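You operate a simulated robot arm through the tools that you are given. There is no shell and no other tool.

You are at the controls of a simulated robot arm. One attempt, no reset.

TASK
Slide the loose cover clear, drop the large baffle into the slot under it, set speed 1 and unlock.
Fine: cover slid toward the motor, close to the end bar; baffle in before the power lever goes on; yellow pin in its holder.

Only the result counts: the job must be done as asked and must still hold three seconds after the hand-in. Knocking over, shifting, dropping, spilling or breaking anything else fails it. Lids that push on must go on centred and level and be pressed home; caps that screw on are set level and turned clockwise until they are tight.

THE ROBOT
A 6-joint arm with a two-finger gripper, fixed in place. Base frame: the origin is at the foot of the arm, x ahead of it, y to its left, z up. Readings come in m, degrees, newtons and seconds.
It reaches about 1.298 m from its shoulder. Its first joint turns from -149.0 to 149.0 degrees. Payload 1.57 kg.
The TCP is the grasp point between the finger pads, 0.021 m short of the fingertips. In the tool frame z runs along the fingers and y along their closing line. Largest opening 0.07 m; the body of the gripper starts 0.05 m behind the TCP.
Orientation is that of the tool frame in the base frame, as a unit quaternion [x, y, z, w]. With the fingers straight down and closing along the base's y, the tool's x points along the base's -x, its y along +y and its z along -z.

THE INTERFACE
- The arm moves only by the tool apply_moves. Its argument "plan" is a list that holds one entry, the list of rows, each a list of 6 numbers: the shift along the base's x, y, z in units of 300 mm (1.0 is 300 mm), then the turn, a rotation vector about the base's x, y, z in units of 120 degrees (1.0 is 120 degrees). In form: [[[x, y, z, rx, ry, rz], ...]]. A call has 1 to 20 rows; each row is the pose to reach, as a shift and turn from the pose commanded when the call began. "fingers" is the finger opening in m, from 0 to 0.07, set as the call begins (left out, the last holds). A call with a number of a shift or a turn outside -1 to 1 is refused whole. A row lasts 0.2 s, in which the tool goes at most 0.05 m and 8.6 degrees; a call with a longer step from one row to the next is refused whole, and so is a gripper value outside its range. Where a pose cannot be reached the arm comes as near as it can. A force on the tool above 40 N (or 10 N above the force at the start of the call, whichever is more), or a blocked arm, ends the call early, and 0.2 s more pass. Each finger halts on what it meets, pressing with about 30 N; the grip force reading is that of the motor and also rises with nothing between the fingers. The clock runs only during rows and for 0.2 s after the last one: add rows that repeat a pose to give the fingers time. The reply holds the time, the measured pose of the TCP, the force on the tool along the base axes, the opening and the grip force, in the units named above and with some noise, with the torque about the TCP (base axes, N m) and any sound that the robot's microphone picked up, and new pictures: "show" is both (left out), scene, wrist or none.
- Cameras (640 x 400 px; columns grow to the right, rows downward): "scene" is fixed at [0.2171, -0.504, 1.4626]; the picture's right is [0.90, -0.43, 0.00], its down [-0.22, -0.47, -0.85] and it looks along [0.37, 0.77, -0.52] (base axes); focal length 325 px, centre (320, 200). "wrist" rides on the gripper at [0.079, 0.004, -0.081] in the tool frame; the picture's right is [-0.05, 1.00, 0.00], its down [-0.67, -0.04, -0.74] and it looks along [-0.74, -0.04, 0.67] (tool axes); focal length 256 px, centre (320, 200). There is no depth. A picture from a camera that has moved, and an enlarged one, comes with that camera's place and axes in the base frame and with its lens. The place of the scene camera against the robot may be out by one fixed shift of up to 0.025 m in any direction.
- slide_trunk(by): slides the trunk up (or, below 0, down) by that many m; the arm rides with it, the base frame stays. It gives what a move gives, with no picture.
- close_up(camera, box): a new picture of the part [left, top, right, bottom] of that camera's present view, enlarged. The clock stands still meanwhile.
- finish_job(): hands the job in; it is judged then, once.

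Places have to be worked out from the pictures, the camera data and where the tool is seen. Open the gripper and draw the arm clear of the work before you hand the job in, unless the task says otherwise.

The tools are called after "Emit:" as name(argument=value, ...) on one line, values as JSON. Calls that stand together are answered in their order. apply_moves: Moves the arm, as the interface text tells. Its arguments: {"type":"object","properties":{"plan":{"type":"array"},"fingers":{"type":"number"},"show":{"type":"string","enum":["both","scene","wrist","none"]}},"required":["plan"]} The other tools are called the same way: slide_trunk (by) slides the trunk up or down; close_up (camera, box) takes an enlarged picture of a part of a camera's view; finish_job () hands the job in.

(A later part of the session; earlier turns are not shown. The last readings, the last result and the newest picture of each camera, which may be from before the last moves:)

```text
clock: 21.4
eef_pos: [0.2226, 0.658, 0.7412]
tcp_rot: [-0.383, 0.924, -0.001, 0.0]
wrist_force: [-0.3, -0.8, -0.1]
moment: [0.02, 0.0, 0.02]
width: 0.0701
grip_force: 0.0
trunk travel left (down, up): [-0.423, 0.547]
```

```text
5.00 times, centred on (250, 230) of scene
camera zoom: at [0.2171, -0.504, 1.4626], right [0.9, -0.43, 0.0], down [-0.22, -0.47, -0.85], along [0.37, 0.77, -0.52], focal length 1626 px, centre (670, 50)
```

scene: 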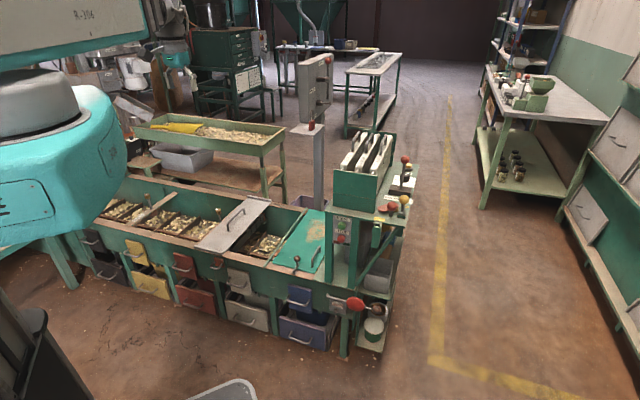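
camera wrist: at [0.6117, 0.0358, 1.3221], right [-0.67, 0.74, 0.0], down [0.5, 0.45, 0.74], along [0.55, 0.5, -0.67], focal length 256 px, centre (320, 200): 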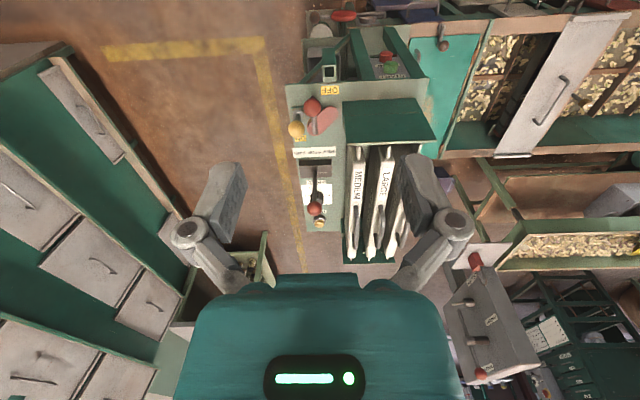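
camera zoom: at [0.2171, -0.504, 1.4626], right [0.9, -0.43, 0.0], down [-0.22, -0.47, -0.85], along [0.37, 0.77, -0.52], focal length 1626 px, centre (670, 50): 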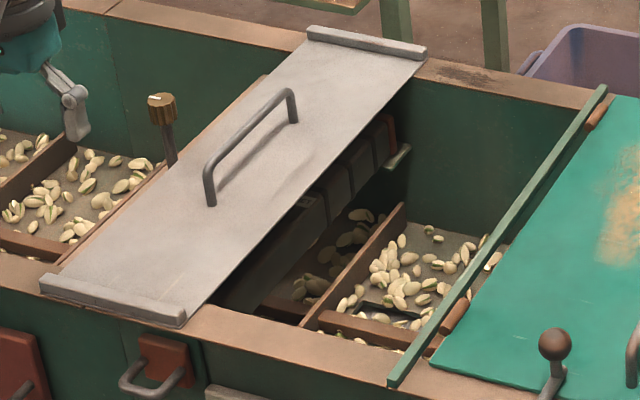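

The handle bar works out at U≈0.83–0.98, V≈0.322 and top z≈0.56, with the cover plane at about 0.523 and about 0.187 m of gap to the end bar. I'll move over the middle of the handle at z≈0.66.

Emit:
apply_moves(plan=[[[0.09, 0.1, 0, 0, 0, 0], [0.18, 0.2, 0, 0, 0, 0], [0.27, 0.3, 0, 0, 0, 0], [0.36, 0.4, -0.05, 0, 0, 0], [0.45, 0.5, -0.1, 0, 0, 0], [0.54, 0.6, -0.17, 0, 0, 0], [0.632, 0.699, -0.22, 0, 0, 0], [0.632, 0.699, -0.267, 0, 0, 0], [0.632, 0.699, -0.267, 0, 0, 0]]], show="both")

Emit:
close_up(camera="wrist", box=[220, 60, 460, 280])

Emit:
close_up(camera="scene", box=[190, 170, 310, 270])

```text
clock: 23.4
eef_pos: [0.4122, 0.8643, 0.7418]
tcp_rot: [-0.382, 0.924, 0.001, 0.0]
wrist_force: [0.5, 1.0, 0.5]
moment: [-0.02, 0.01, 0.0]
width: 0.0702
grip_force: 0.0
out of reach, approached as far as the arm can: row 4, 5, 6, 7, 8, 9
trunk travel left (down, up): [-0.423, 0.547]
camera wrist: at [0.3535, 0.8121, 0.8219], right [-0.67, 0.74, 0.0], down [0.5, 0.45, 0.74], along [0.55, 0.5, -0.67], focal length 256 px, centre (320, 200)
```

scene: 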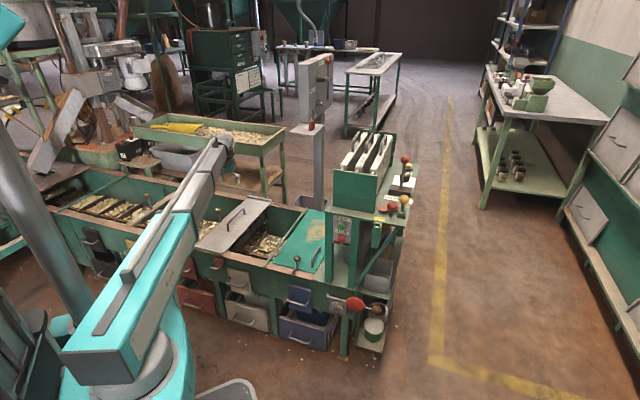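
wrist: 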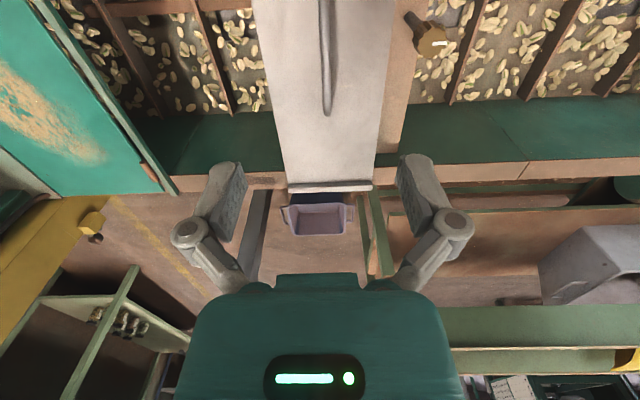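

```text
1.82 times, centred on (340, 170) of wrist
camera zoom: at [0.3535, 0.8121, 0.8219], right [-0.67, 0.74, 0.0], down [0.5, 0.45, 0.74], along [0.55, 0.5, -0.67], focal length 465 px, centre (284, 254)
```

zoom: 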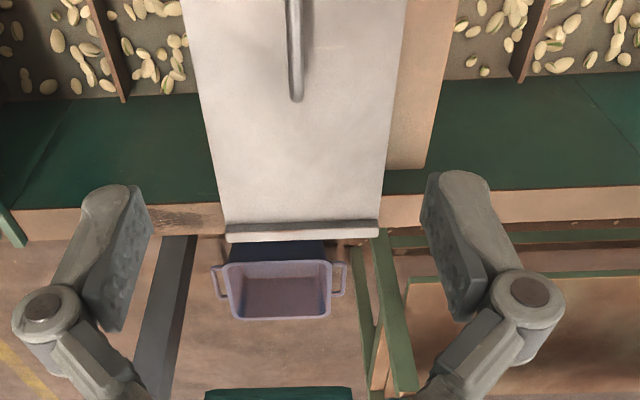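

```text
4.00 times, centred on (250, 220) of scene
camera zoom: at [0.2171, -0.504, 1.4626], right [0.9, -0.43, 0.0], down [-0.22, -0.47, -0.85], along [0.37, 0.77, -0.52], focal length 1301 px, centre (600, 120)
```

zoom: 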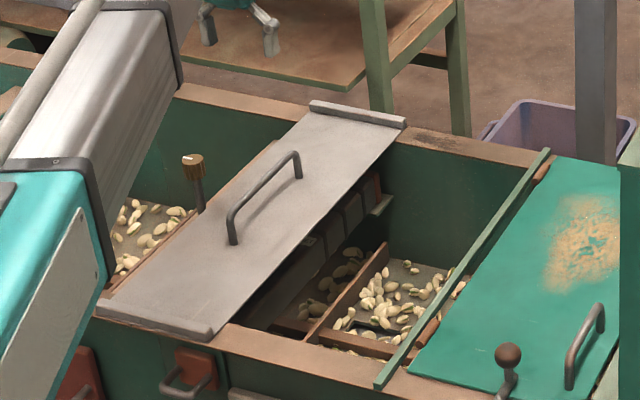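

The arm can't go lower by itself: z follows the trunk, so heights must be set with slide_trunk. Before lowering, I'll zoom on the wrist and forearm to check clearance over the trough and the brass bolts.

Emit:
close_up(camera="scene", box=[50, 110, 290, 300])

Emit:
close_up(camera="scene", box=[170, 120, 290, 220])

Emit:
close_up(camera="scene", box=[0, 0, 240, 400])

```text
2.11 times, centred on (170, 205) of scene
camera zoom: at [0.2171, -0.504, 1.4626], right [0.9, -0.43, 0.0], down [-0.22, -0.47, -0.85], along [0.37, 0.77, -0.52], focal length 685 px, centre (636, 190)
```

zoom: 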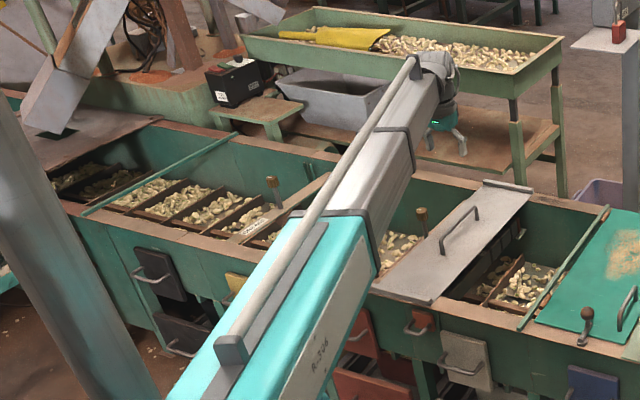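

```text
4.00 times, centred on (230, 170) of scene
camera zoom: at [0.2171, -0.504, 1.4626], right [0.9, -0.43, 0.0], down [-0.22, -0.47, -0.85], along [0.37, 0.77, -0.52], focal length 1301 px, centre (680, 320)
```

zoom: 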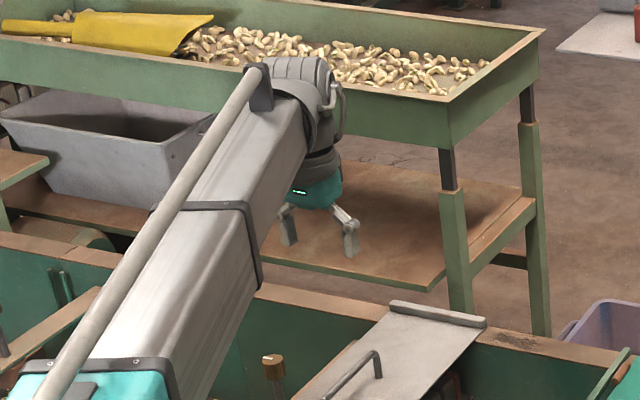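

```text
1.00 times, centred on (120, 200) of scene (not enlarged: the box is as wide or as high as the picture)
camera zoom: at [0.2171, -0.504, 1.4626], right [0.9, -0.43, 0.0], down [-0.22, -0.47, -0.85], along [0.37, 0.77, -0.52], focal length 325 px, centre (520, 200)
```

zoom: 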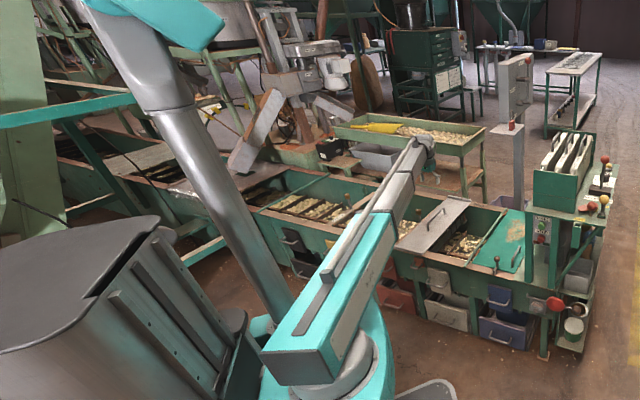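

Clearance looks fine: the forearm sits about 0.17 m above the fingertips, and the brass bolt is at V≈0.43. I'll centre on the handle line, narrow the fingers slightly and lower by 0.16 before a check.

Emit:
apply_moves(plan=[[[-0.01, 0.011, 0, 0, 0, 0], [-0.01, 0.011, 0, 0, 0, 0], [-0.01, 0.011, 0, 0, 0, 0]]], fingers=0.05, show="none")

Emit:
slide_trunk(by=-0.15)

Emit:
close_up(camera="scene", box=[190, 160, 310, 260])

Emit:
close_up(camera="wrist", box=[0, 0, 640, 400])

```text
clock: 24.2
eef_pos: [0.4097, 0.8676, 0.7406]
tcp_rot: [-0.382, 0.924, 0.001, 0.0]
wrist_force: [0.7, -0.1, 0.1]
moment: [0.01, 0.0, -0.02]
width: 0.05
grip_force: 0.0
trunk travel left (down, up): [-0.423, 0.547]
```

```text
clock: 25.9
eef_pos: [0.409, 0.8682, 0.591]
tcp_rot: [-0.383, 0.924, 0.0, 0.0]
wrist_force: [-0.1, -0.1, 0.1]
moment: [-0.02, 0.0, 0.0]
width: 0.0501
grip_force: 0.0
trunk travel left (down, up): [-0.273, 0.697]
```

```text
4.00 times, centred on (250, 210) of scene
camera zoom: at [0.2171, -0.504, 1.4626], right [0.9, -0.43, 0.0], down [-0.22, -0.47, -0.85], along [0.37, 0.77, -0.52], focal length 1301 px, centre (600, 160)
```

zoom: 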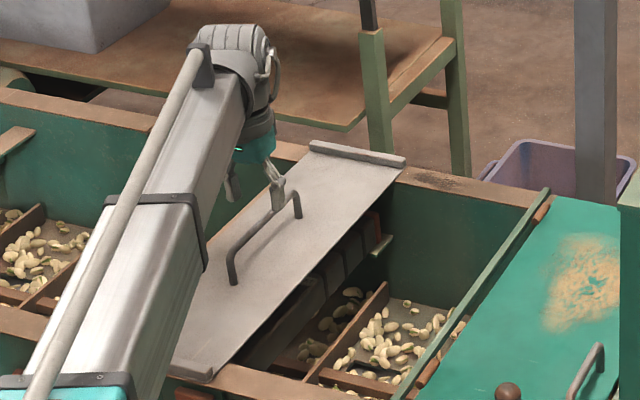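

```text
1.00 times, centred on (320, 200) of wrist (not enlarged: the box is as wide or as high as the picture)
camera zoom: at [0.3502, 0.8142, 0.672], right [-0.67, 0.74, 0.0], down [0.5, 0.45, 0.74], along [0.55, 0.5, -0.67], focal length 256 px, centre (320, 200)
```

zoom: 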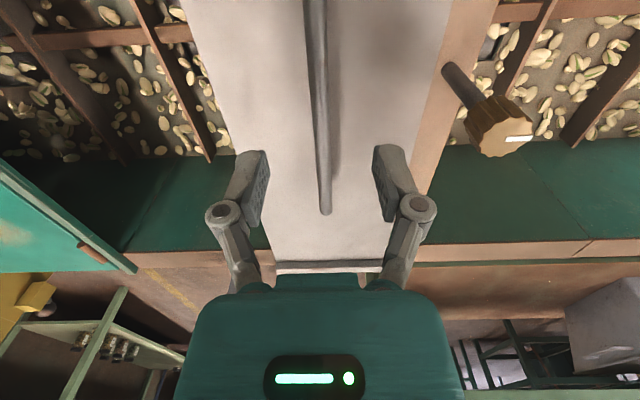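

The handle bar lies centred between the open fingers. I'll lower by 0.036 to z≈0.555, then close on it.

Emit:
slide_trunk(by=-0.036)

Emit:
apply_moves(plan=[[[0, 0, 0, 0, 0, 0], [0, 0, 0, 0, 0, 0], [0, 0, 0, 0, 0, 0], [0, 0, 0, 0, 0, 0], [0, 0, 0, 0, 0, 0]]], fingers=0.0, show="both")

```text
clock: 26.7
eef_pos: [0.4087, 0.8669, 0.5566]
tcp_rot: [-0.383, 0.924, 0.0, 0.0]
wrist_force: [-0.1, 0.2, 0.6]
moment: [-0.01, -0.01, 0.03]
width: 0.0498
grip_force: 0.1
trunk travel left (down, up): [-0.237, 0.733]
```

```text
clock: 27.9
eef_pos: [0.409, 0.867, 0.5563]
tcp_rot: [-0.383, 0.924, 0.0, 0.0]
wrist_force: [-1.4, 1.6, 2.9]
moment: [0.01, 0.06, -0.02]
width: 0.0091
grip_force: 30.3
trunk travel left (down, up): [-0.237, 0.733]
camera wrist: at [0.3501, 0.8142, 0.6362], right [-0.67, 0.74, 0.0], down [0.5, 0.45, 0.74], along [0.55, 0.5, -0.67], focal length 256 px, centre (320, 200)
```

scene: 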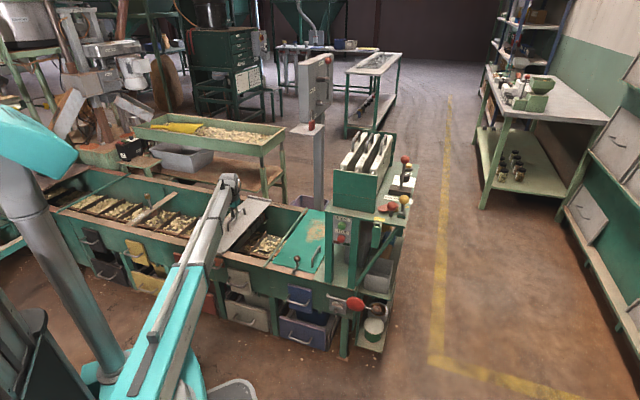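
wrist: 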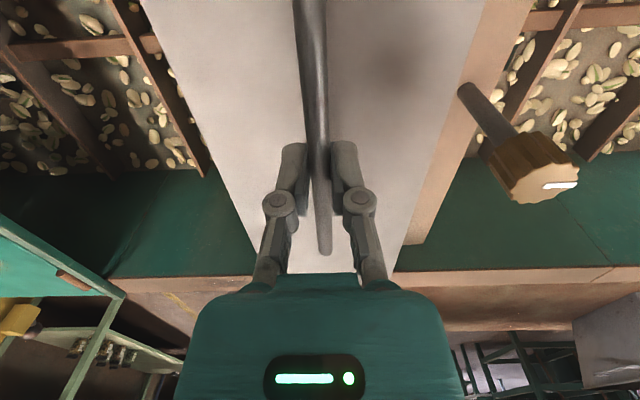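

The handle is gripped (width 9 mm, 30 N). I'll slide the cover toward the motor along −M by 0.165 m first, leaving a margin before the bar.

Emit:
apply_moves(plan=[[[0.035, -0.035, 0, 0, 0, 0], [0.07, -0.07, 0, 0, 0, 0], [0.11, -0.11, 0, 0, 0, 0], [0.15, -0.15, 0, 0, 0, 0], [0.19, -0.19, 0, 0, 0, 0], [0.23, -0.23, 0, 0, 0, 0], [0.27, -0.27, 0, 0, 0, 0], [0.31, -0.31, 0, 0, 0, 0], [0.35, -0.35, 0, 0, 0, 0], [0.389, -0.389, 0, 0, 0, 0], [0.389, -0.389, 0, 0, 0, 0]]], show="both")

Emit:
close_up(camera="scene", box=[190, 180, 340, 280])

Emit:
close_up(camera="wrist", box=[100, 0, 360, 300])

```text
clock: 30.3
eef_pos: [0.5254, 0.7487, 0.5554]
tcp_rot: [-0.383, 0.924, 0.0, 0.001]
wrist_force: [0.0, -2.2, 2.1]
moment: [0.06, -0.06, 0.01]
width: 0.009
grip_force: 30.3
trunk travel left (down, up): [-0.237, 0.733]
camera wrist: at [0.4662, 0.6963, 0.6361], right [-0.67, 0.74, 0.0], down [0.5, 0.45, 0.74], along [0.55, 0.5, -0.67], focal length 256 px, centre (320, 200)
```

scene: 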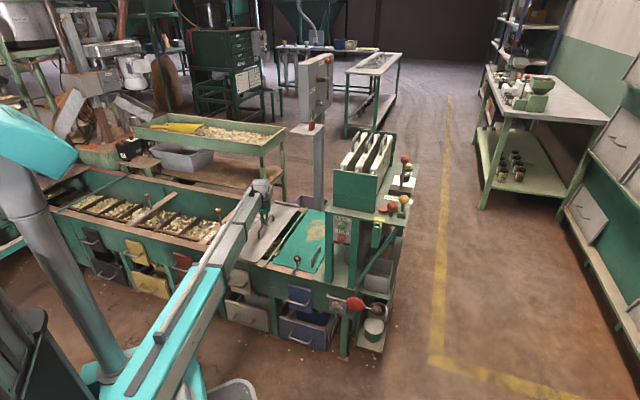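
wrist: 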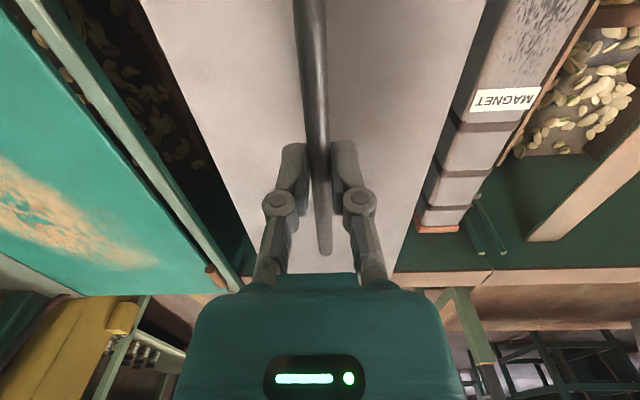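

```text
4.00 times, centred on (265, 230) of scene
camera zoom: at [0.2171, -0.504, 1.4626], right [0.9, -0.43, 0.0], down [-0.22, -0.47, -0.85], along [0.37, 0.77, -0.52], focal length 1301 px, centre (540, 80)
```

zoom: 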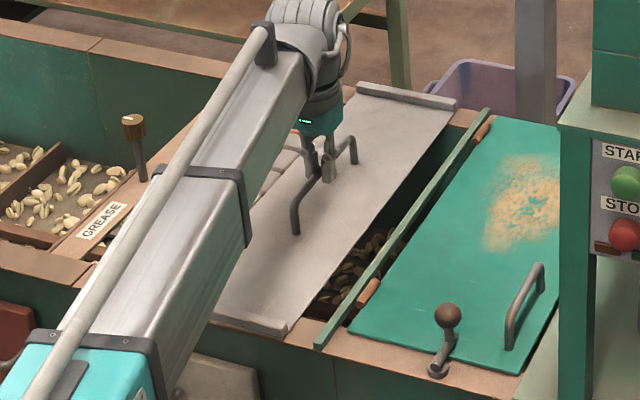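

```text
1.33 times, centred on (230, 150) of wrist
camera zoom: at [0.4662, 0.6963, 0.6361], right [-0.67, 0.74, 0.0], down [0.5, 0.45, 0.74], along [0.55, 0.5, -0.67], focal length 341 px, centre (440, 267)
```

zoom: 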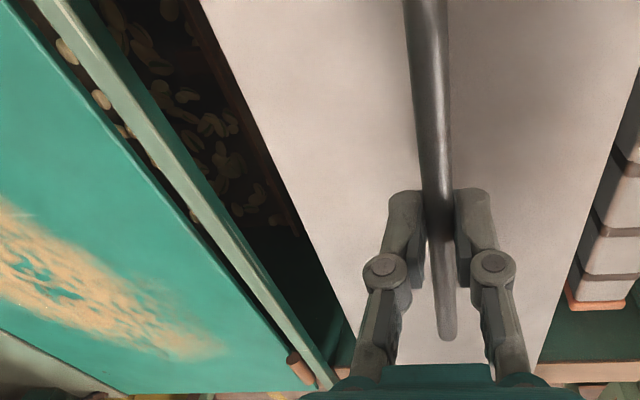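

The cover slid freely, uncovering a "MAGNET" bar on the other side. I need the remaining gap to the end bar, so I'll zoom in from both cameras.

Emit:
close_up(camera="wrist", box=[120, 0, 260, 150])

Emit:
close_up(camera="scene", box=[250, 235, 290, 275])

Emit:
close_up(camera="scene", box=[275, 195, 315, 225])

Emit:
close_up(camera="wrist", box=[180, 180, 280, 300])

```text
2.67 times, centred on (190, 75) of wrist
camera zoom: at [0.4662, 0.6963, 0.6361], right [-0.67, 0.74, 0.0], down [0.5, 0.45, 0.74], along [0.55, 0.5, -0.67], focal length 683 px, centre (667, 533)
```

zoom: 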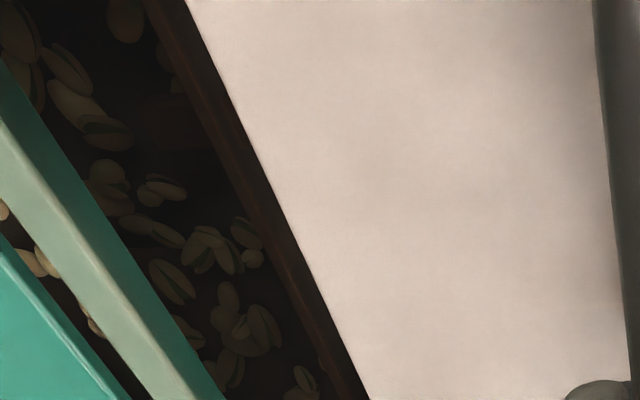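

```text
10.00 times, centred on (270, 255) of scene
camera zoom: at [0.2171, -0.504, 1.4626], right [0.9, -0.43, 0.0], down [-0.22, -0.47, -0.85], along [0.37, 0.77, -0.52], focal length 3253 px, centre (820, -350)
```

zoom: 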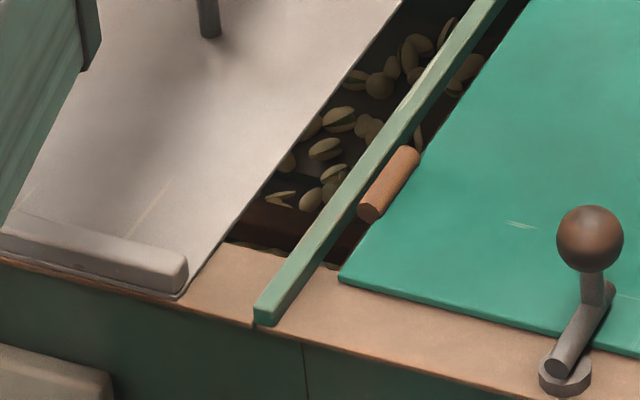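

```text
13.33 times, centred on (295, 210) of scene
camera zoom: at [0.2171, -0.504, 1.4626], right [0.9, -0.43, 0.0], down [-0.22, -0.47, -0.85], along [0.37, 0.77, -0.52], focal length 4337 px, centre (653, 67)
```

zoom: 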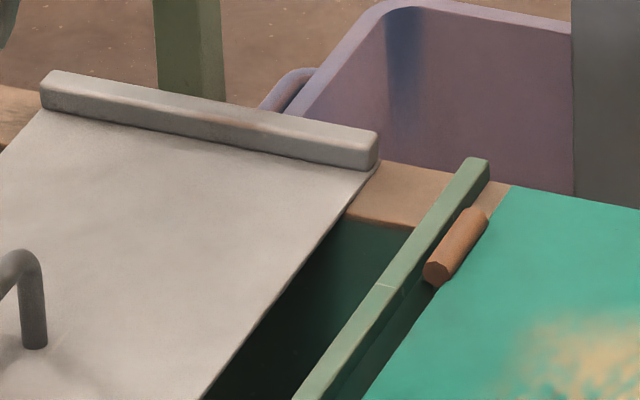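

```text
3.33 times, centred on (230, 240) of wrist
camera zoom: at [0.4662, 0.6963, 0.6361], right [-0.67, 0.74, 0.0], down [0.5, 0.45, 0.74], along [0.55, 0.5, -0.67], focal length 853 px, centre (620, 67)
```

zoom: 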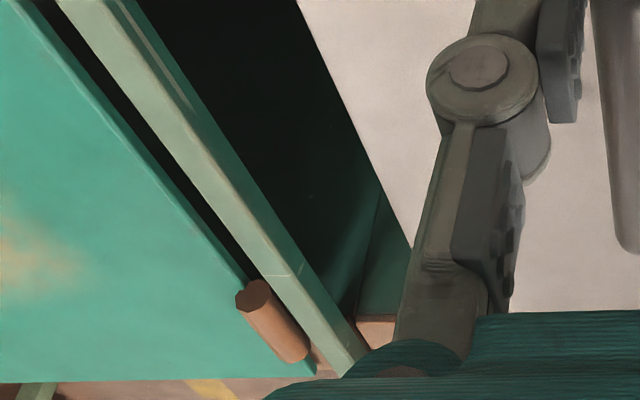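

Comparing with the cover's own width, the gap to the bar is about 0.032 m and even at both ends. I'll slide another 0.021 m and check again.

Emit:
apply_moves(plan=[[[0.0125, -0.0125, 0, 0, 0, 0], [0.025, -0.025, 0, 0, 0, 0], [0.0375, -0.0375, 0, 0, 0, 0], [0.05, -0.05, 0, 0, 0, 0], [0.05, -0.05, 0, 0, 0, 0]]], show="none")

Emit:
close_up(camera="scene", box=[250, 235, 290, 275])

Emit:
close_up(camera="scene", box=[275, 195, 315, 225])

Emit:
close_up(camera="wrist", box=[120, 0, 260, 150])

```text
clock: 31.5
eef_pos: [0.541, 0.7367, 0.5543]
tcp_rot: [-0.382, 0.924, 0.0, 0.0]
wrist_force: [-1.3, 0.7, 2.1]
moment: [0.08, 0.01, 0.01]
width: 0.0088
grip_force: 29.6
trunk travel left (down, up): [-0.237, 0.733]
```

```text
10.00 times, centred on (270, 255) of scene
camera zoom: at [0.2171, -0.504, 1.4626], right [0.9, -0.43, 0.0], down [-0.22, -0.47, -0.85], along [0.37, 0.77, -0.52], focal length 3253 px, centre (820, -350)
```

zoom: 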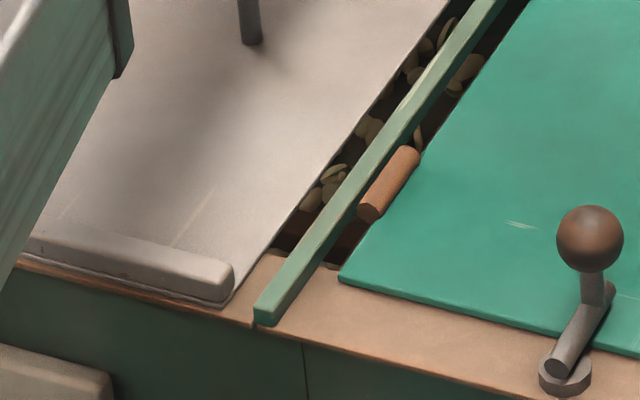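

```text
13.33 times, centred on (295, 210) of scene
camera zoom: at [0.2171, -0.504, 1.4626], right [0.9, -0.43, 0.0], down [-0.22, -0.47, -0.85], along [0.37, 0.77, -0.52], focal length 4337 px, centre (653, 67)
```

zoom: 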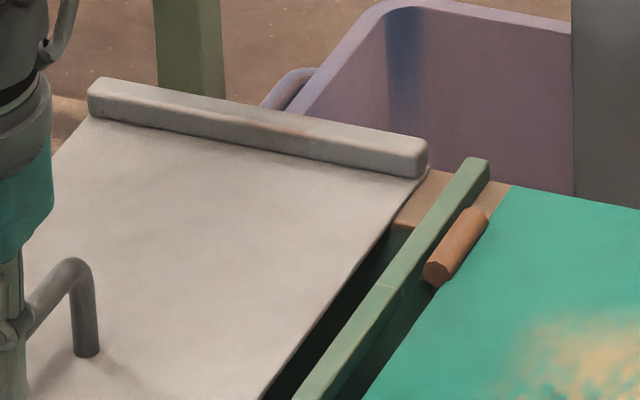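

```text
2.67 times, centred on (190, 75) of wrist
camera zoom: at [0.482, 0.6829, 0.6361], right [-0.67, 0.74, 0.0], down [0.5, 0.45, 0.74], along [0.55, 0.5, -0.67], focal length 683 px, centre (667, 533)
```

zoom: 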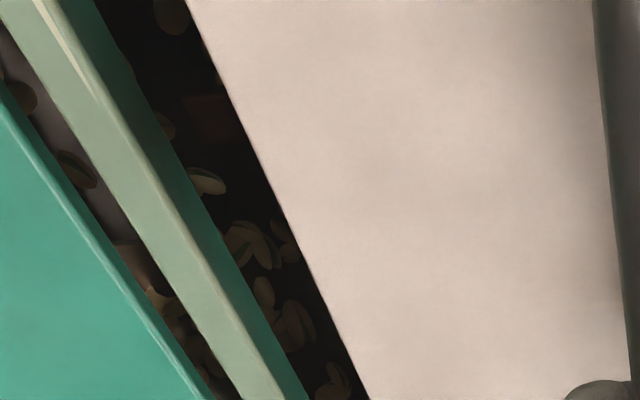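

The gap is now about 13 mm and even. One more 6 mm nudge puts the cover close to the bar without touching it; then I'll release and rise.

Emit:
apply_moves(plan=[[[0.007, -0.007, 0, 0, 0, 0], [0.014, -0.014, 0, 0, 0, 0], [0.014, -0.014, 0, 0, 0, 0]]], show="none")

Emit:
apply_moves(plan=[[[0, 0, 0, 0, 0, 0], [0, 0, 0, 0, 0, 0], [0, 0, 0, 0, 0, 0], [0, 0, 0, 0, 0, 0]]], fingers=0.05, show="none")

Emit:
slide_trunk(by=0.2)

Emit:
close_up(camera="scene", box=[250, 235, 290, 275])

Emit:
close_up(camera="wrist", box=[0, 0, 640, 400])

```text
clock: 32.3
eef_pos: [0.545, 0.7312, 0.5554]
tcp_rot: [-0.383, 0.924, 0.001, 0.0]
wrist_force: [-1.8, 1.0, 1.0]
moment: [0.02, 0.02, 0.03]
width: 0.009
grip_force: 30.0
trunk travel left (down, up): [-0.237, 0.733]
```

```text
clock: 33.3
eef_pos: [0.5448, 0.7315, 0.555]
tcp_rot: [-0.382, 0.924, 0.0, 0.0]
wrist_force: [-0.5, 0.9, 0.9]
moment: [0.01, 0.0, 0.01]
width: 0.0501
grip_force: 0.0
trunk travel left (down, up): [-0.237, 0.733]
```

```text
clock: 35.5
eef_pos: [0.545, 0.7319, 0.7552]
tcp_rot: [-0.383, 0.924, 0.001, 0.0]
wrist_force: [-0.6, 0.1, 0.0]
moment: [0.01, 0.0, 0.02]
width: 0.0499
grip_force: 0.1
trunk travel left (down, up): [-0.437, 0.533]
```

```text
10.00 times, centred on (270, 255) of scene
camera zoom: at [0.2171, -0.504, 1.4626], right [0.9, -0.43, 0.0], down [-0.22, -0.47, -0.85], along [0.37, 0.77, -0.52], focal length 3253 px, centre (820, -350)
```

zoom: 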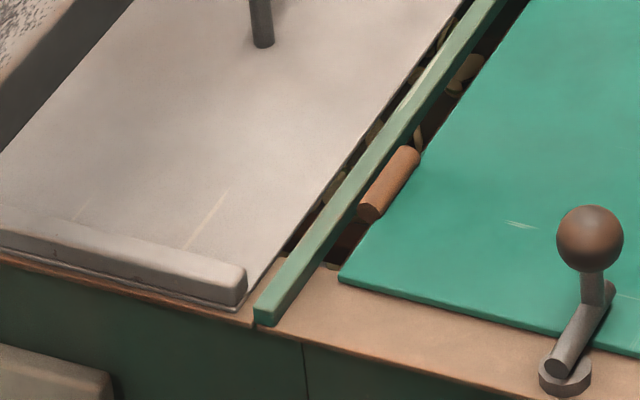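

```text
1.00 times, centred on (320, 200) of wrist (not enlarged: the box is as wide or as high as the picture)
camera zoom: at [0.4864, 0.6786, 0.8359], right [-0.67, 0.74, 0.0], down [0.5, 0.45, 0.74], along [0.55, 0.5, -0.67], focal length 256 px, centre (320, 200)
```

zoom: 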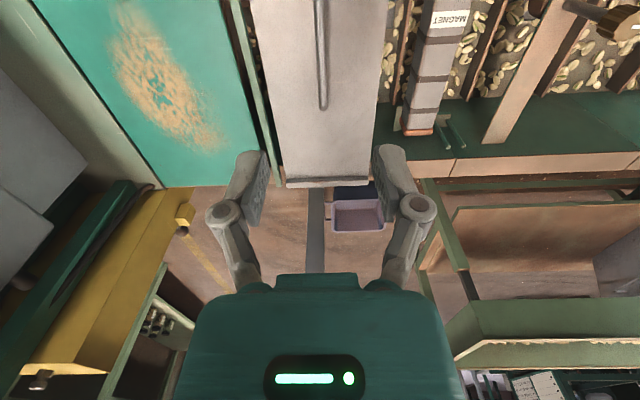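

The cover now rests about 7 mm from the end bar. I'll back the camera off to look at the uncovered chamber, its magnet and the slot guides.

Emit:
apply_moves(plan=[[[-0.13, -0.02, 0, 0, 0, 0], [-0.26, -0.04, 0, 0, 0, 0], [-0.39, -0.06, 0, 0, 0, 0], [-0.52, -0.08, 0, 0, 0, 0], [-0.65, -0.1, 0, 0, 0, 0], [-0.78, -0.115, 0, 0, 0, 0], [-0.92, -0.13, 0, 0, 0, 0], [-0.92, -0.13, 0, 0, 0, 0]]], show="both")

Emit:
close_up(camera="wrist", box=[280, 50, 480, 260])

Emit:
close_up(camera="scene", box=[190, 180, 300, 270])

```text
clock: 37.3
eef_pos: [0.2672, 0.694, 0.7545]
tcp_rot: [-0.383, 0.924, 0.0, -0.001]
wrist_force: [0.0, 0.0, -0.2]
moment: [0.0, -0.01, 0.02]
width: 0.0499
grip_force: 0.0
trunk travel left (down, up): [-0.437, 0.533]
camera wrist: at [0.2079, 0.6403, 0.836], right [-0.67, 0.74, 0.0], down [0.5, 0.45, 0.74], along [0.55, 0.5, -0.67], focal length 256 px, centre (320, 200)
```

scene: 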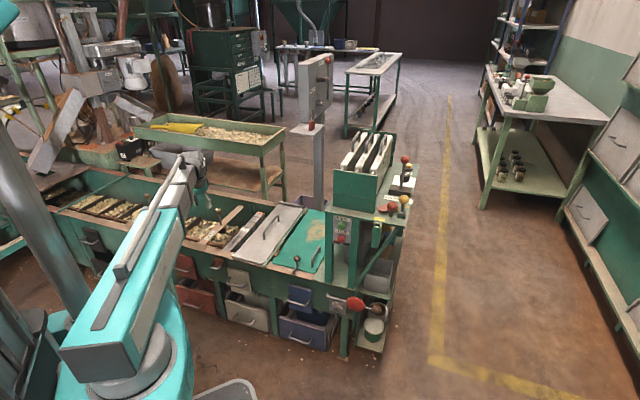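
wrist: 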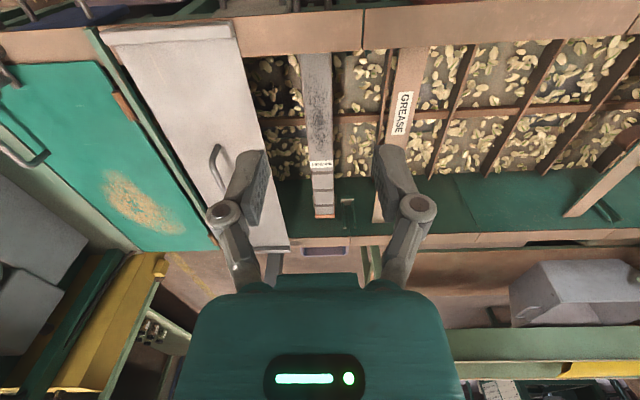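

```text
1.90 times, centred on (380, 155) of wrist
camera zoom: at [0.2079, 0.6403, 0.836], right [-0.67, 0.74, 0.0], down [0.5, 0.45, 0.74], along [0.55, 0.5, -0.67], focal length 488 px, centre (206, 286)
```

zoom: 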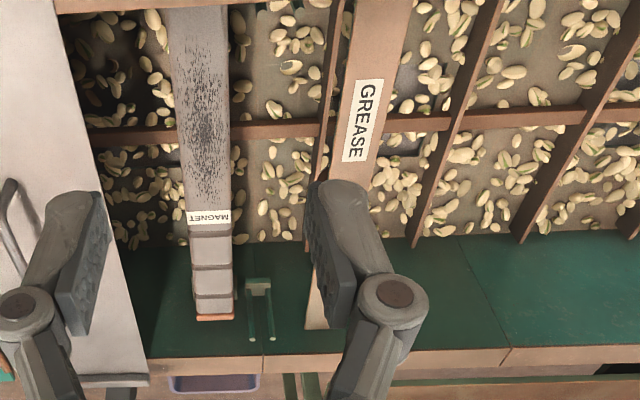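

```text
4.44 times, centred on (245, 225) of scene
camera zoom: at [0.2171, -0.504, 1.4626], right [0.9, -0.43, 0.0], down [-0.22, -0.47, -0.85], along [0.37, 0.77, -0.52], focal length 1446 px, centre (653, 89)
```

zoom: 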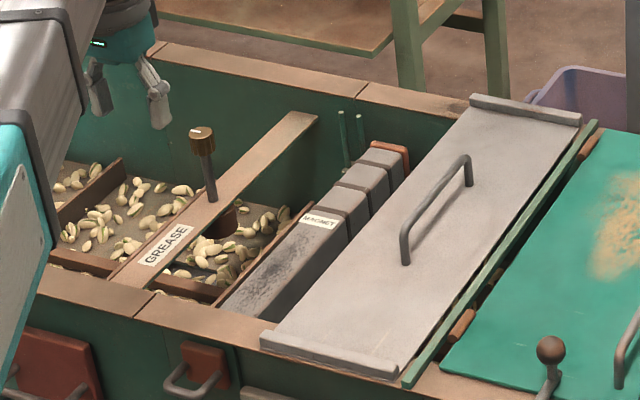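

The chamber is clear now: the magnet bar, and beside it a pair of green upright guides on the far wall at about V 0.346, which are the slot. I'll move closer to measure it.

Emit:
apply_moves(plan=[[[0.08, 0.11, 0, 0, 0, 0], [0.16, 0.22, 0, 0, 0, 0], [0.24, 0.33, 0, 0, 0, 0], [0.32, 0.44, 0, 0, 0, 0], [0.4, 0.56, 0, 0, 0, 0], [0.47, 0.67, 0, 0, 0, 0], [0.47, 0.67, 0, 0, 0, 0]]], show="wrist")

Emit:
close_up(camera="wrist", box=[250, 40, 390, 180])

Emit:
close_up(camera="scene", box=[235, 185, 275, 225])

```text
clock: 38.9
eef_pos: [0.4082, 0.8918, 0.7555]
tcp_rot: [-0.383, 0.924, 0.0, 0.0]
wrist_force: [0.6, 0.8, 0.4]
moment: [0.01, 0.0, -0.03]
width: 0.05
grip_force: 0.1
trunk travel left (down, up): [-0.437, 0.533]
camera wrist: at [0.3506, 0.8384, 0.8358], right [-0.67, 0.74, 0.0], down [0.5, 0.45, 0.74], along [0.55, 0.5, -0.67], focal length 256 px, centre (320, 200)
```

wrist: 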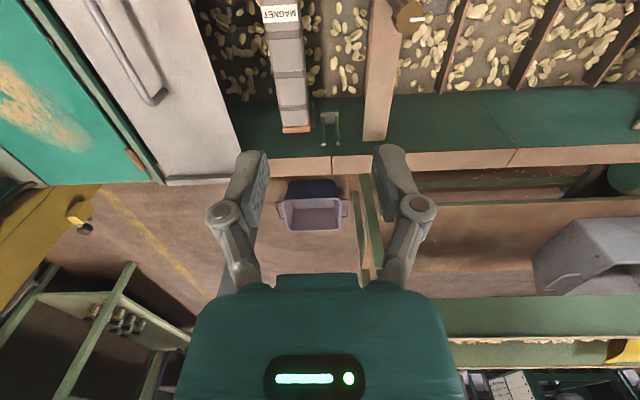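

```text
2.86 times, centred on (320, 110) of wrist
camera zoom: at [0.3506, 0.8384, 0.8358], right [-0.67, 0.74, 0.0], down [0.5, 0.45, 0.74], along [0.55, 0.5, -0.67], focal length 731 px, centre (320, 457)
```

zoom: 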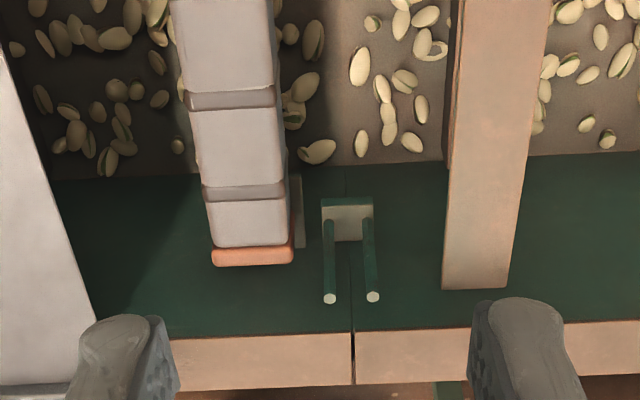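

```text
10.00 times, centred on (255, 205) of scene
camera zoom: at [0.2171, -0.504, 1.4626], right [0.9, -0.43, 0.0], down [-0.22, -0.47, -0.85], along [0.37, 0.77, -0.52], focal length 3253 px, centre (970, 150)
```

zoom: 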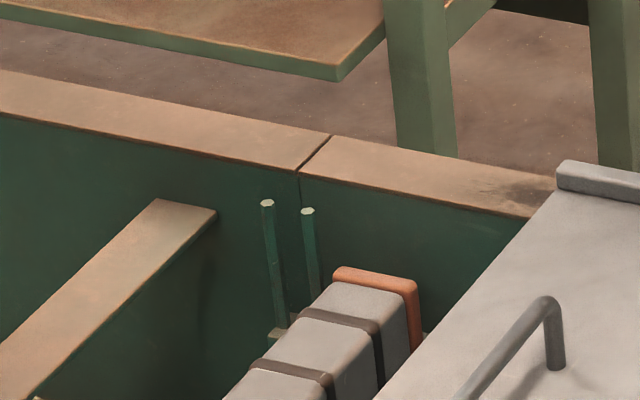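

The slot is two upright round posts on a block against the far wall, about 25 mm apart on centres at V≈0.349. Now I'll back out, raise the trunk and go to the rack to study the baffles.

Emit:
apply_moves(plan=[[[-0.085, -0.107, 0, 0, 0, 0], [-0.17, -0.214, 0, 0, 0, 0], [-0.255, -0.321, 0, 0, 0, 0], [-0.34, -0.428, 0, 0, 0, 0], [-0.425, -0.535, 0, 0, 0, 0], [-0.51, -0.642, 0, 0, 0, 0], [-0.6, -0.75, 0, 0, 0, 0], [-0.69, -0.86, 0, 0, 0, 0], [-0.77, -0.965, 0, 0, 0, 0]]], show="none")

Emit:
slide_trunk(by=0.28)

Emit:
apply_moves(plan=[[[0.1, -0.1, 0, 0, 0, 0], [0.2, -0.2, 0, 0, 0, 0], [0.3, -0.3, 0, 0, 0, 0], [0.4, -0.4, 0, 0, 0, 0], [0.5, -0.5, 0, 0, 0, 0], [0.61, -0.61, 0, 0, 0, 0], [0.71, -0.71, 0, 0, 0, 0], [0.81, -0.81, 0, 0, 0, 0], [0.91, -0.91, 0, 0, 0, 0], [0.91, -0.91, 0, 0, 0, 0]]], show="wrist")

```text
clock: 40.9
eef_pos: [0.179, 0.6041, 0.7559]
tcp_rot: [-0.383, 0.924, 0.0, 0.0]
wrist_force: [0.7, 0.6, 0.0]
moment: [-0.01, 0.01, -0.02]
width: 0.0502
grip_force: 0.1
trunk travel left (down, up): [-0.437, 0.533]
```

```text
clock: 43.7
eef_pos: [0.1796, 0.6039, 1.0352]
tcp_rot: [-0.383, 0.924, 0.0, 0.0]
wrist_force: [0.1, 0.8, 0.2]
moment: [0.03, -0.03, 0.01]
width: 0.0503
grip_force: 0.1
trunk travel left (down, up): [-0.717, 0.253]
```

```text
clock: 45.9
eef_pos: [0.4553, 0.3288, 1.0344]
tcp_rot: [-0.382, 0.924, 0.001, 0.0]
wrist_force: [-0.1, -0.7, 0.0]
moment: [-0.01, 0.01, 0.01]
width: 0.0502
grip_force: 0.1
trunk travel left (down, up): [-0.717, 0.253]
camera wrist: at [0.3944, 0.276, 1.116], right [-0.67, 0.74, 0.0], down [0.5, 0.45, 0.74], along [0.55, 0.5, -0.67], focal length 256 px, centre (320, 200)
```

wrist: 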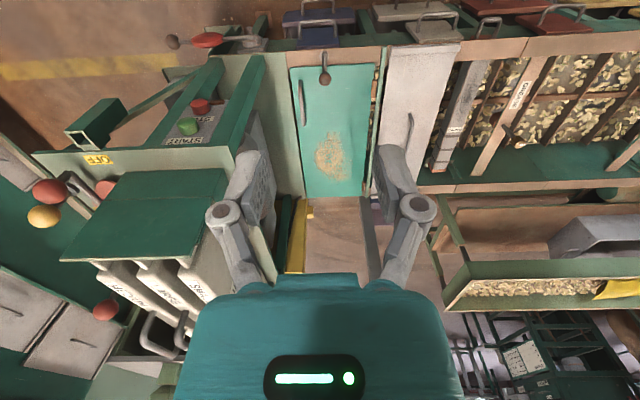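

The front plate hides the baffles from here. I'll raise the trunk 0.2 and move in front of and above the rack.

Emit:
slide_trunk(by=0.2)

Emit:
apply_moves(plan=[[[0.13, -0.06, 0, 0, 0, 0], [0.26, -0.12, 0, 0, 0, 0], [0.4, -0.18, 0, 0, 0, 0], [0.53, -0.224, 0, 0, 0, 0], [0.53, -0.224, 0, 0, 0, 0]]], show="wrist")

Emit:
close_up(camera="wrist", box=[200, 20, 440, 260])

Emit:
close_up(camera="scene", box=[325, 125, 405, 215])

```text
clock: 48.1
eef_pos: [0.4534, 0.3294, 1.2349]
tcp_rot: [-0.383, 0.924, 0.0, 0.0]
wrist_force: [-0.2, -0.7, 0.0]
moment: [0.01, 0.01, -0.01]
width: 0.0498
grip_force: 0.0
trunk travel left (down, up): [-0.917, 0.053]
```

```text
clock: 49.3
eef_pos: [0.6117, 0.2611, 1.2361]
tcp_rot: [-0.383, 0.924, -0.001, 0.0]
wrist_force: [1.0, 0.3, 0.1]
moment: [0.04, -0.03, -0.04]
width: 0.0501
grip_force: 0.0
trunk travel left (down, up): [-0.917, 0.053]
camera wrist: at [0.5533, 0.2066, 1.3162], right [-0.67, 0.74, 0.0], down [0.5, 0.45, 0.74], along [0.55, 0.5, -0.67], focal length 256 px, centre (320, 200)
```

wrist: 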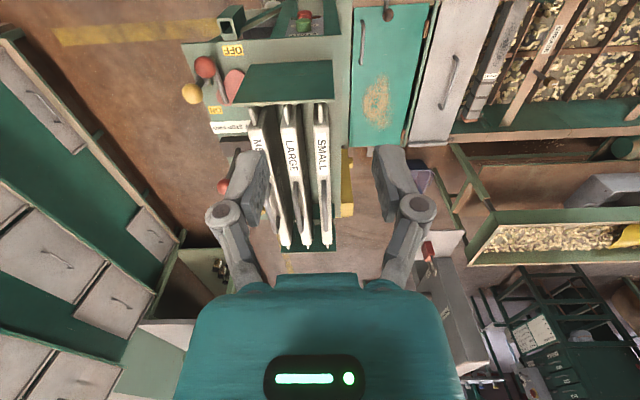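

```text
1.67 times, centred on (320, 140) of wrist
camera zoom: at [0.5533, 0.2066, 1.3162], right [-0.67, 0.74, 0.0], down [0.5, 0.45, 0.74], along [0.55, 0.5, -0.67], focal length 427 px, centre (320, 300)
```

zoom: 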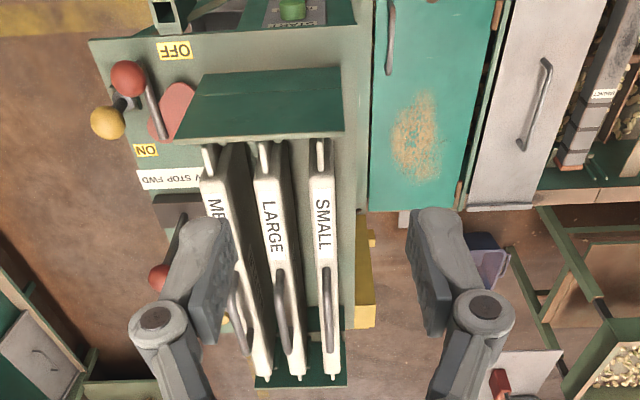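

```text
4.44 times, centred on (365, 170) of scene
camera zoom: at [0.2171, -0.504, 1.4626], right [0.9, -0.43, 0.0], down [-0.22, -0.47, -0.85], along [0.37, 0.77, -0.52], focal length 1446 px, centre (120, 333)
```

zoom: 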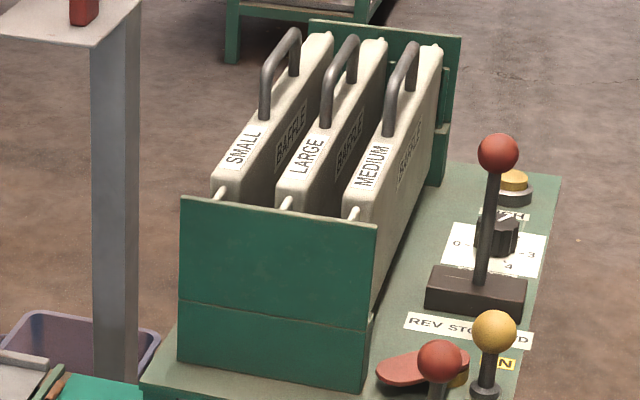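

I'll use the trunk for an exact vertical baseline: lower 0.1 and re-view the rack, to triangulate the baffle and handle heights.

Emit:
slide_trunk(by=-0.1)

Emit:
close_up(camera="wrist", box=[0, 0, 640, 400])

Emit:
close_up(camera="wrist", box=[200, 60, 400, 280])

```text
clock: 50.6
eef_pos: [0.612, 0.2611, 1.1353]
tcp_rot: [-0.383, 0.924, -0.001, 0.001]
wrist_force: [-0.1, -0.3, 1.0]
moment: [0.0, 0.0, 0.01]
width: 0.0501
grip_force: 0.1
trunk travel left (down, up): [-0.817, 0.153]
```

```text
1.00 times, centred on (320, 200) of wrist (not enlarged: the box is as wide or as high as the picture)
camera zoom: at [0.5535, 0.2068, 1.2161], right [-0.67, 0.74, 0.0], down [0.5, 0.45, 0.74], along [0.55, 0.5, -0.67], focal length 256 px, centre (320, 200)
```

zoom: 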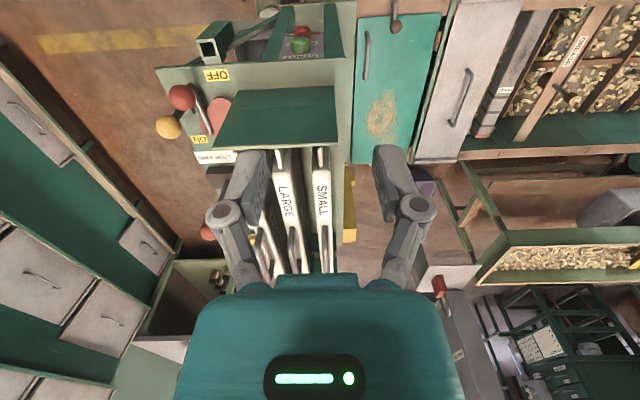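

```text
1.82 times, centred on (300, 170) of wrist
camera zoom: at [0.5535, 0.2068, 1.2161], right [-0.67, 0.74, 0.0], down [0.5, 0.45, 0.74], along [0.55, 0.5, -0.67], focal length 465 px, centre (356, 254)
```

zoom: 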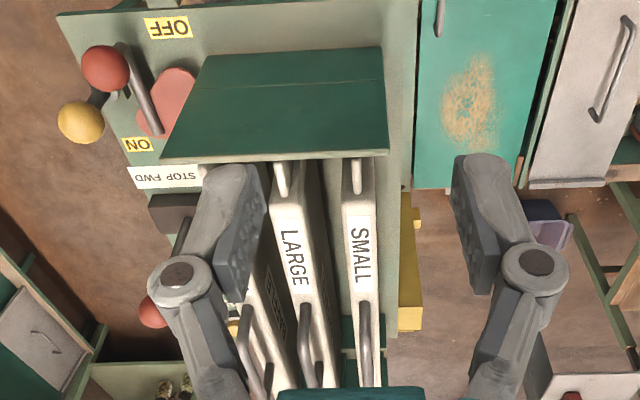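

The rack uses the same post-and-block seats, with the rods at the baffle ends dropping between posts. LARGE lies at about V −0.306, its top at about z 0.98 and its handle centred near U 0.896. I'll move above that handle at the current height, with narrower fingers.

Emit:
apply_moves(plan=[[[0.13, 0.085, 0, 0, 0, 0], [0.26, 0.17, 0, 0, 0, 0], [0.39, 0.255, 0, 0, 0, 0], [0.52, 0.34, 0, 0, 0, 0], [0.65, 0.43, 0, 0, 0, 0], [0.793, 0.52, 0, 0, 0, 0], [0.793, 0.52, 0, 0, 0, 0]]], fingers=0.035, show="both")

Emit:
close_up(camera="wrist", box=[240, 0, 400, 260])

Emit:
close_up(camera="scene", box=[330, 100, 420, 200])

```text
refused: row 6 steps farther than a row can; nothing moved
```

```text
1.54 times, centred on (320, 130) of wrist
camera zoom: at [0.5535, 0.2068, 1.2161], right [-0.67, 0.74, 0.0], down [0.5, 0.45, 0.74], along [0.55, 0.5, -0.67], focal length 394 px, centre (320, 308)
```

zoom: 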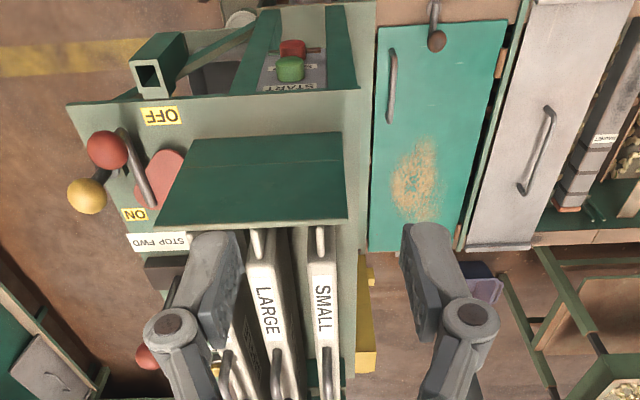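

```text
4.00 times, centred on (375, 150) of scene
camera zoom: at [0.2171, -0.504, 1.4626], right [0.9, -0.43, 0.0], down [-0.22, -0.47, -0.85], along [0.37, 0.77, -0.52], focal length 1301 px, centre (100, 400)
```

zoom: 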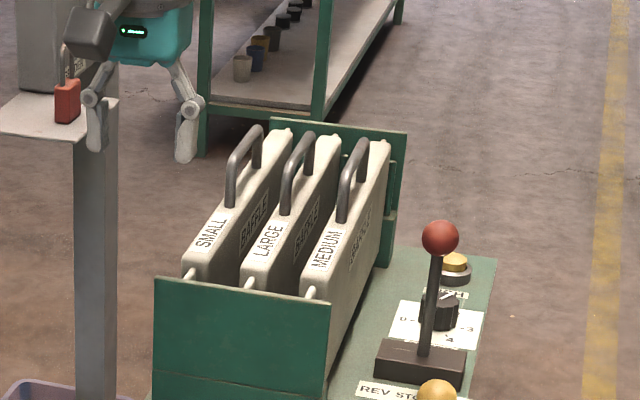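

One step was too long again, so nothing moved. Repeating with shorter steps.

Emit:
apply_moves(plan=[[[0.12, 0.079, 0, 0, 0, 0], [0.24, 0.158, 0, 0, 0, 0], [0.36, 0.237, 0, 0, 0, 0], [0.48, 0.316, 0, 0, 0, 0], [0.6, 0.395, 0, 0, 0, 0], [0.7, 0.46, 0, 0, 0, 0], [0.793, 0.52, 0, 0, 0, 0], [0.793, 0.52, 0, 0, 0, 0]]], fingers=0.035, show="both")

Emit:
close_up(camera="wrist", box=[240, 0, 400, 260])

Emit:
close_up(camera="scene", box=[330, 100, 420, 200])

```text
clock: 52.4
eef_pos: [0.8506, 0.4173, 1.1347]
tcp_rot: [-0.383, 0.924, 0.0, 0.0]
wrist_force: [-0.2, 0.4, -0.1]
moment: [0.01, -0.01, 0.01]
width: 0.035
grip_force: 0.1
trunk travel left (down, up): [-0.817, 0.153]
camera wrist: at [0.7915, 0.3641, 1.216], right [-0.67, 0.74, 0.0], down [0.5, 0.45, 0.74], along [0.55, 0.5, -0.67], focal length 256 px, centre (320, 200)
```

scene: 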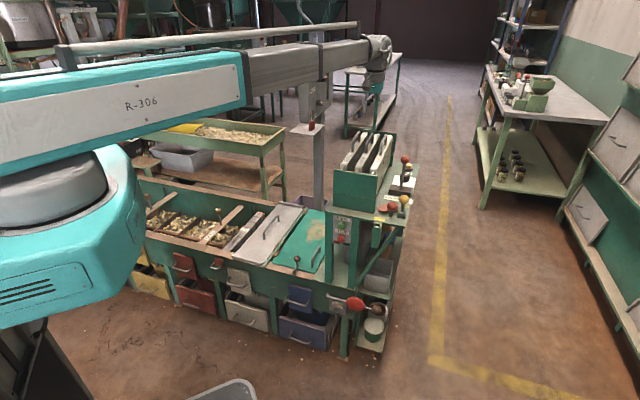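
wrist: 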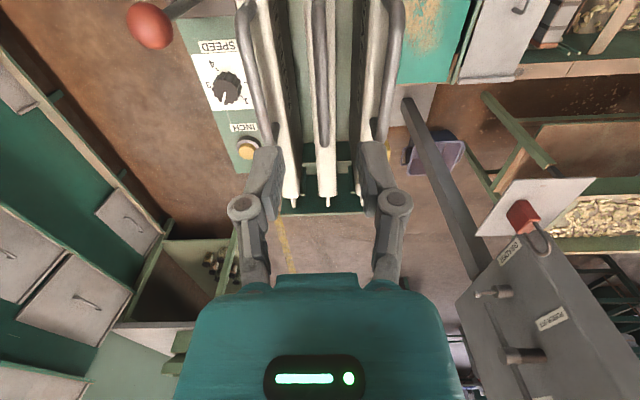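

```text
1.54 times, centred on (320, 130) of wrist
camera zoom: at [0.7915, 0.3641, 1.216], right [-0.67, 0.74, 0.0], down [0.5, 0.45, 0.74], along [0.55, 0.5, -0.67], focal length 394 px, centre (320, 308)
```

zoom: 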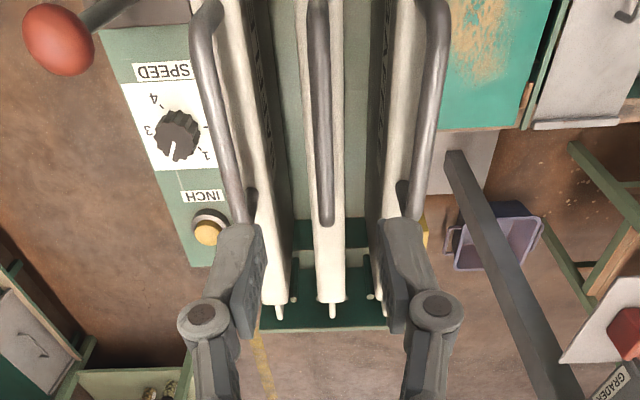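

```text
4.00 times, centred on (375, 150) of scene
camera zoom: at [0.2171, -0.504, 1.4626], right [0.9, -0.43, 0.0], down [-0.22, -0.47, -0.85], along [0.37, 0.77, -0.52], focal length 1301 px, centre (100, 400)
```

zoom: 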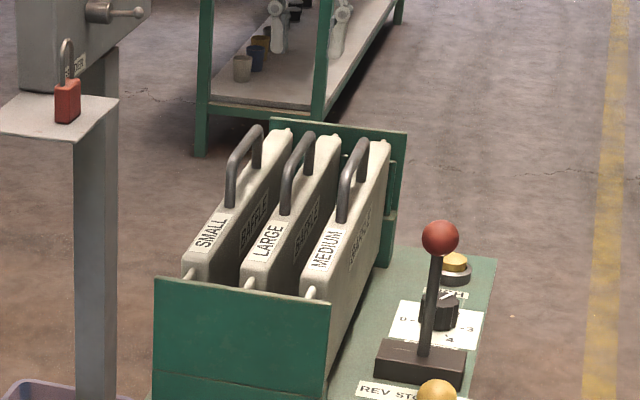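

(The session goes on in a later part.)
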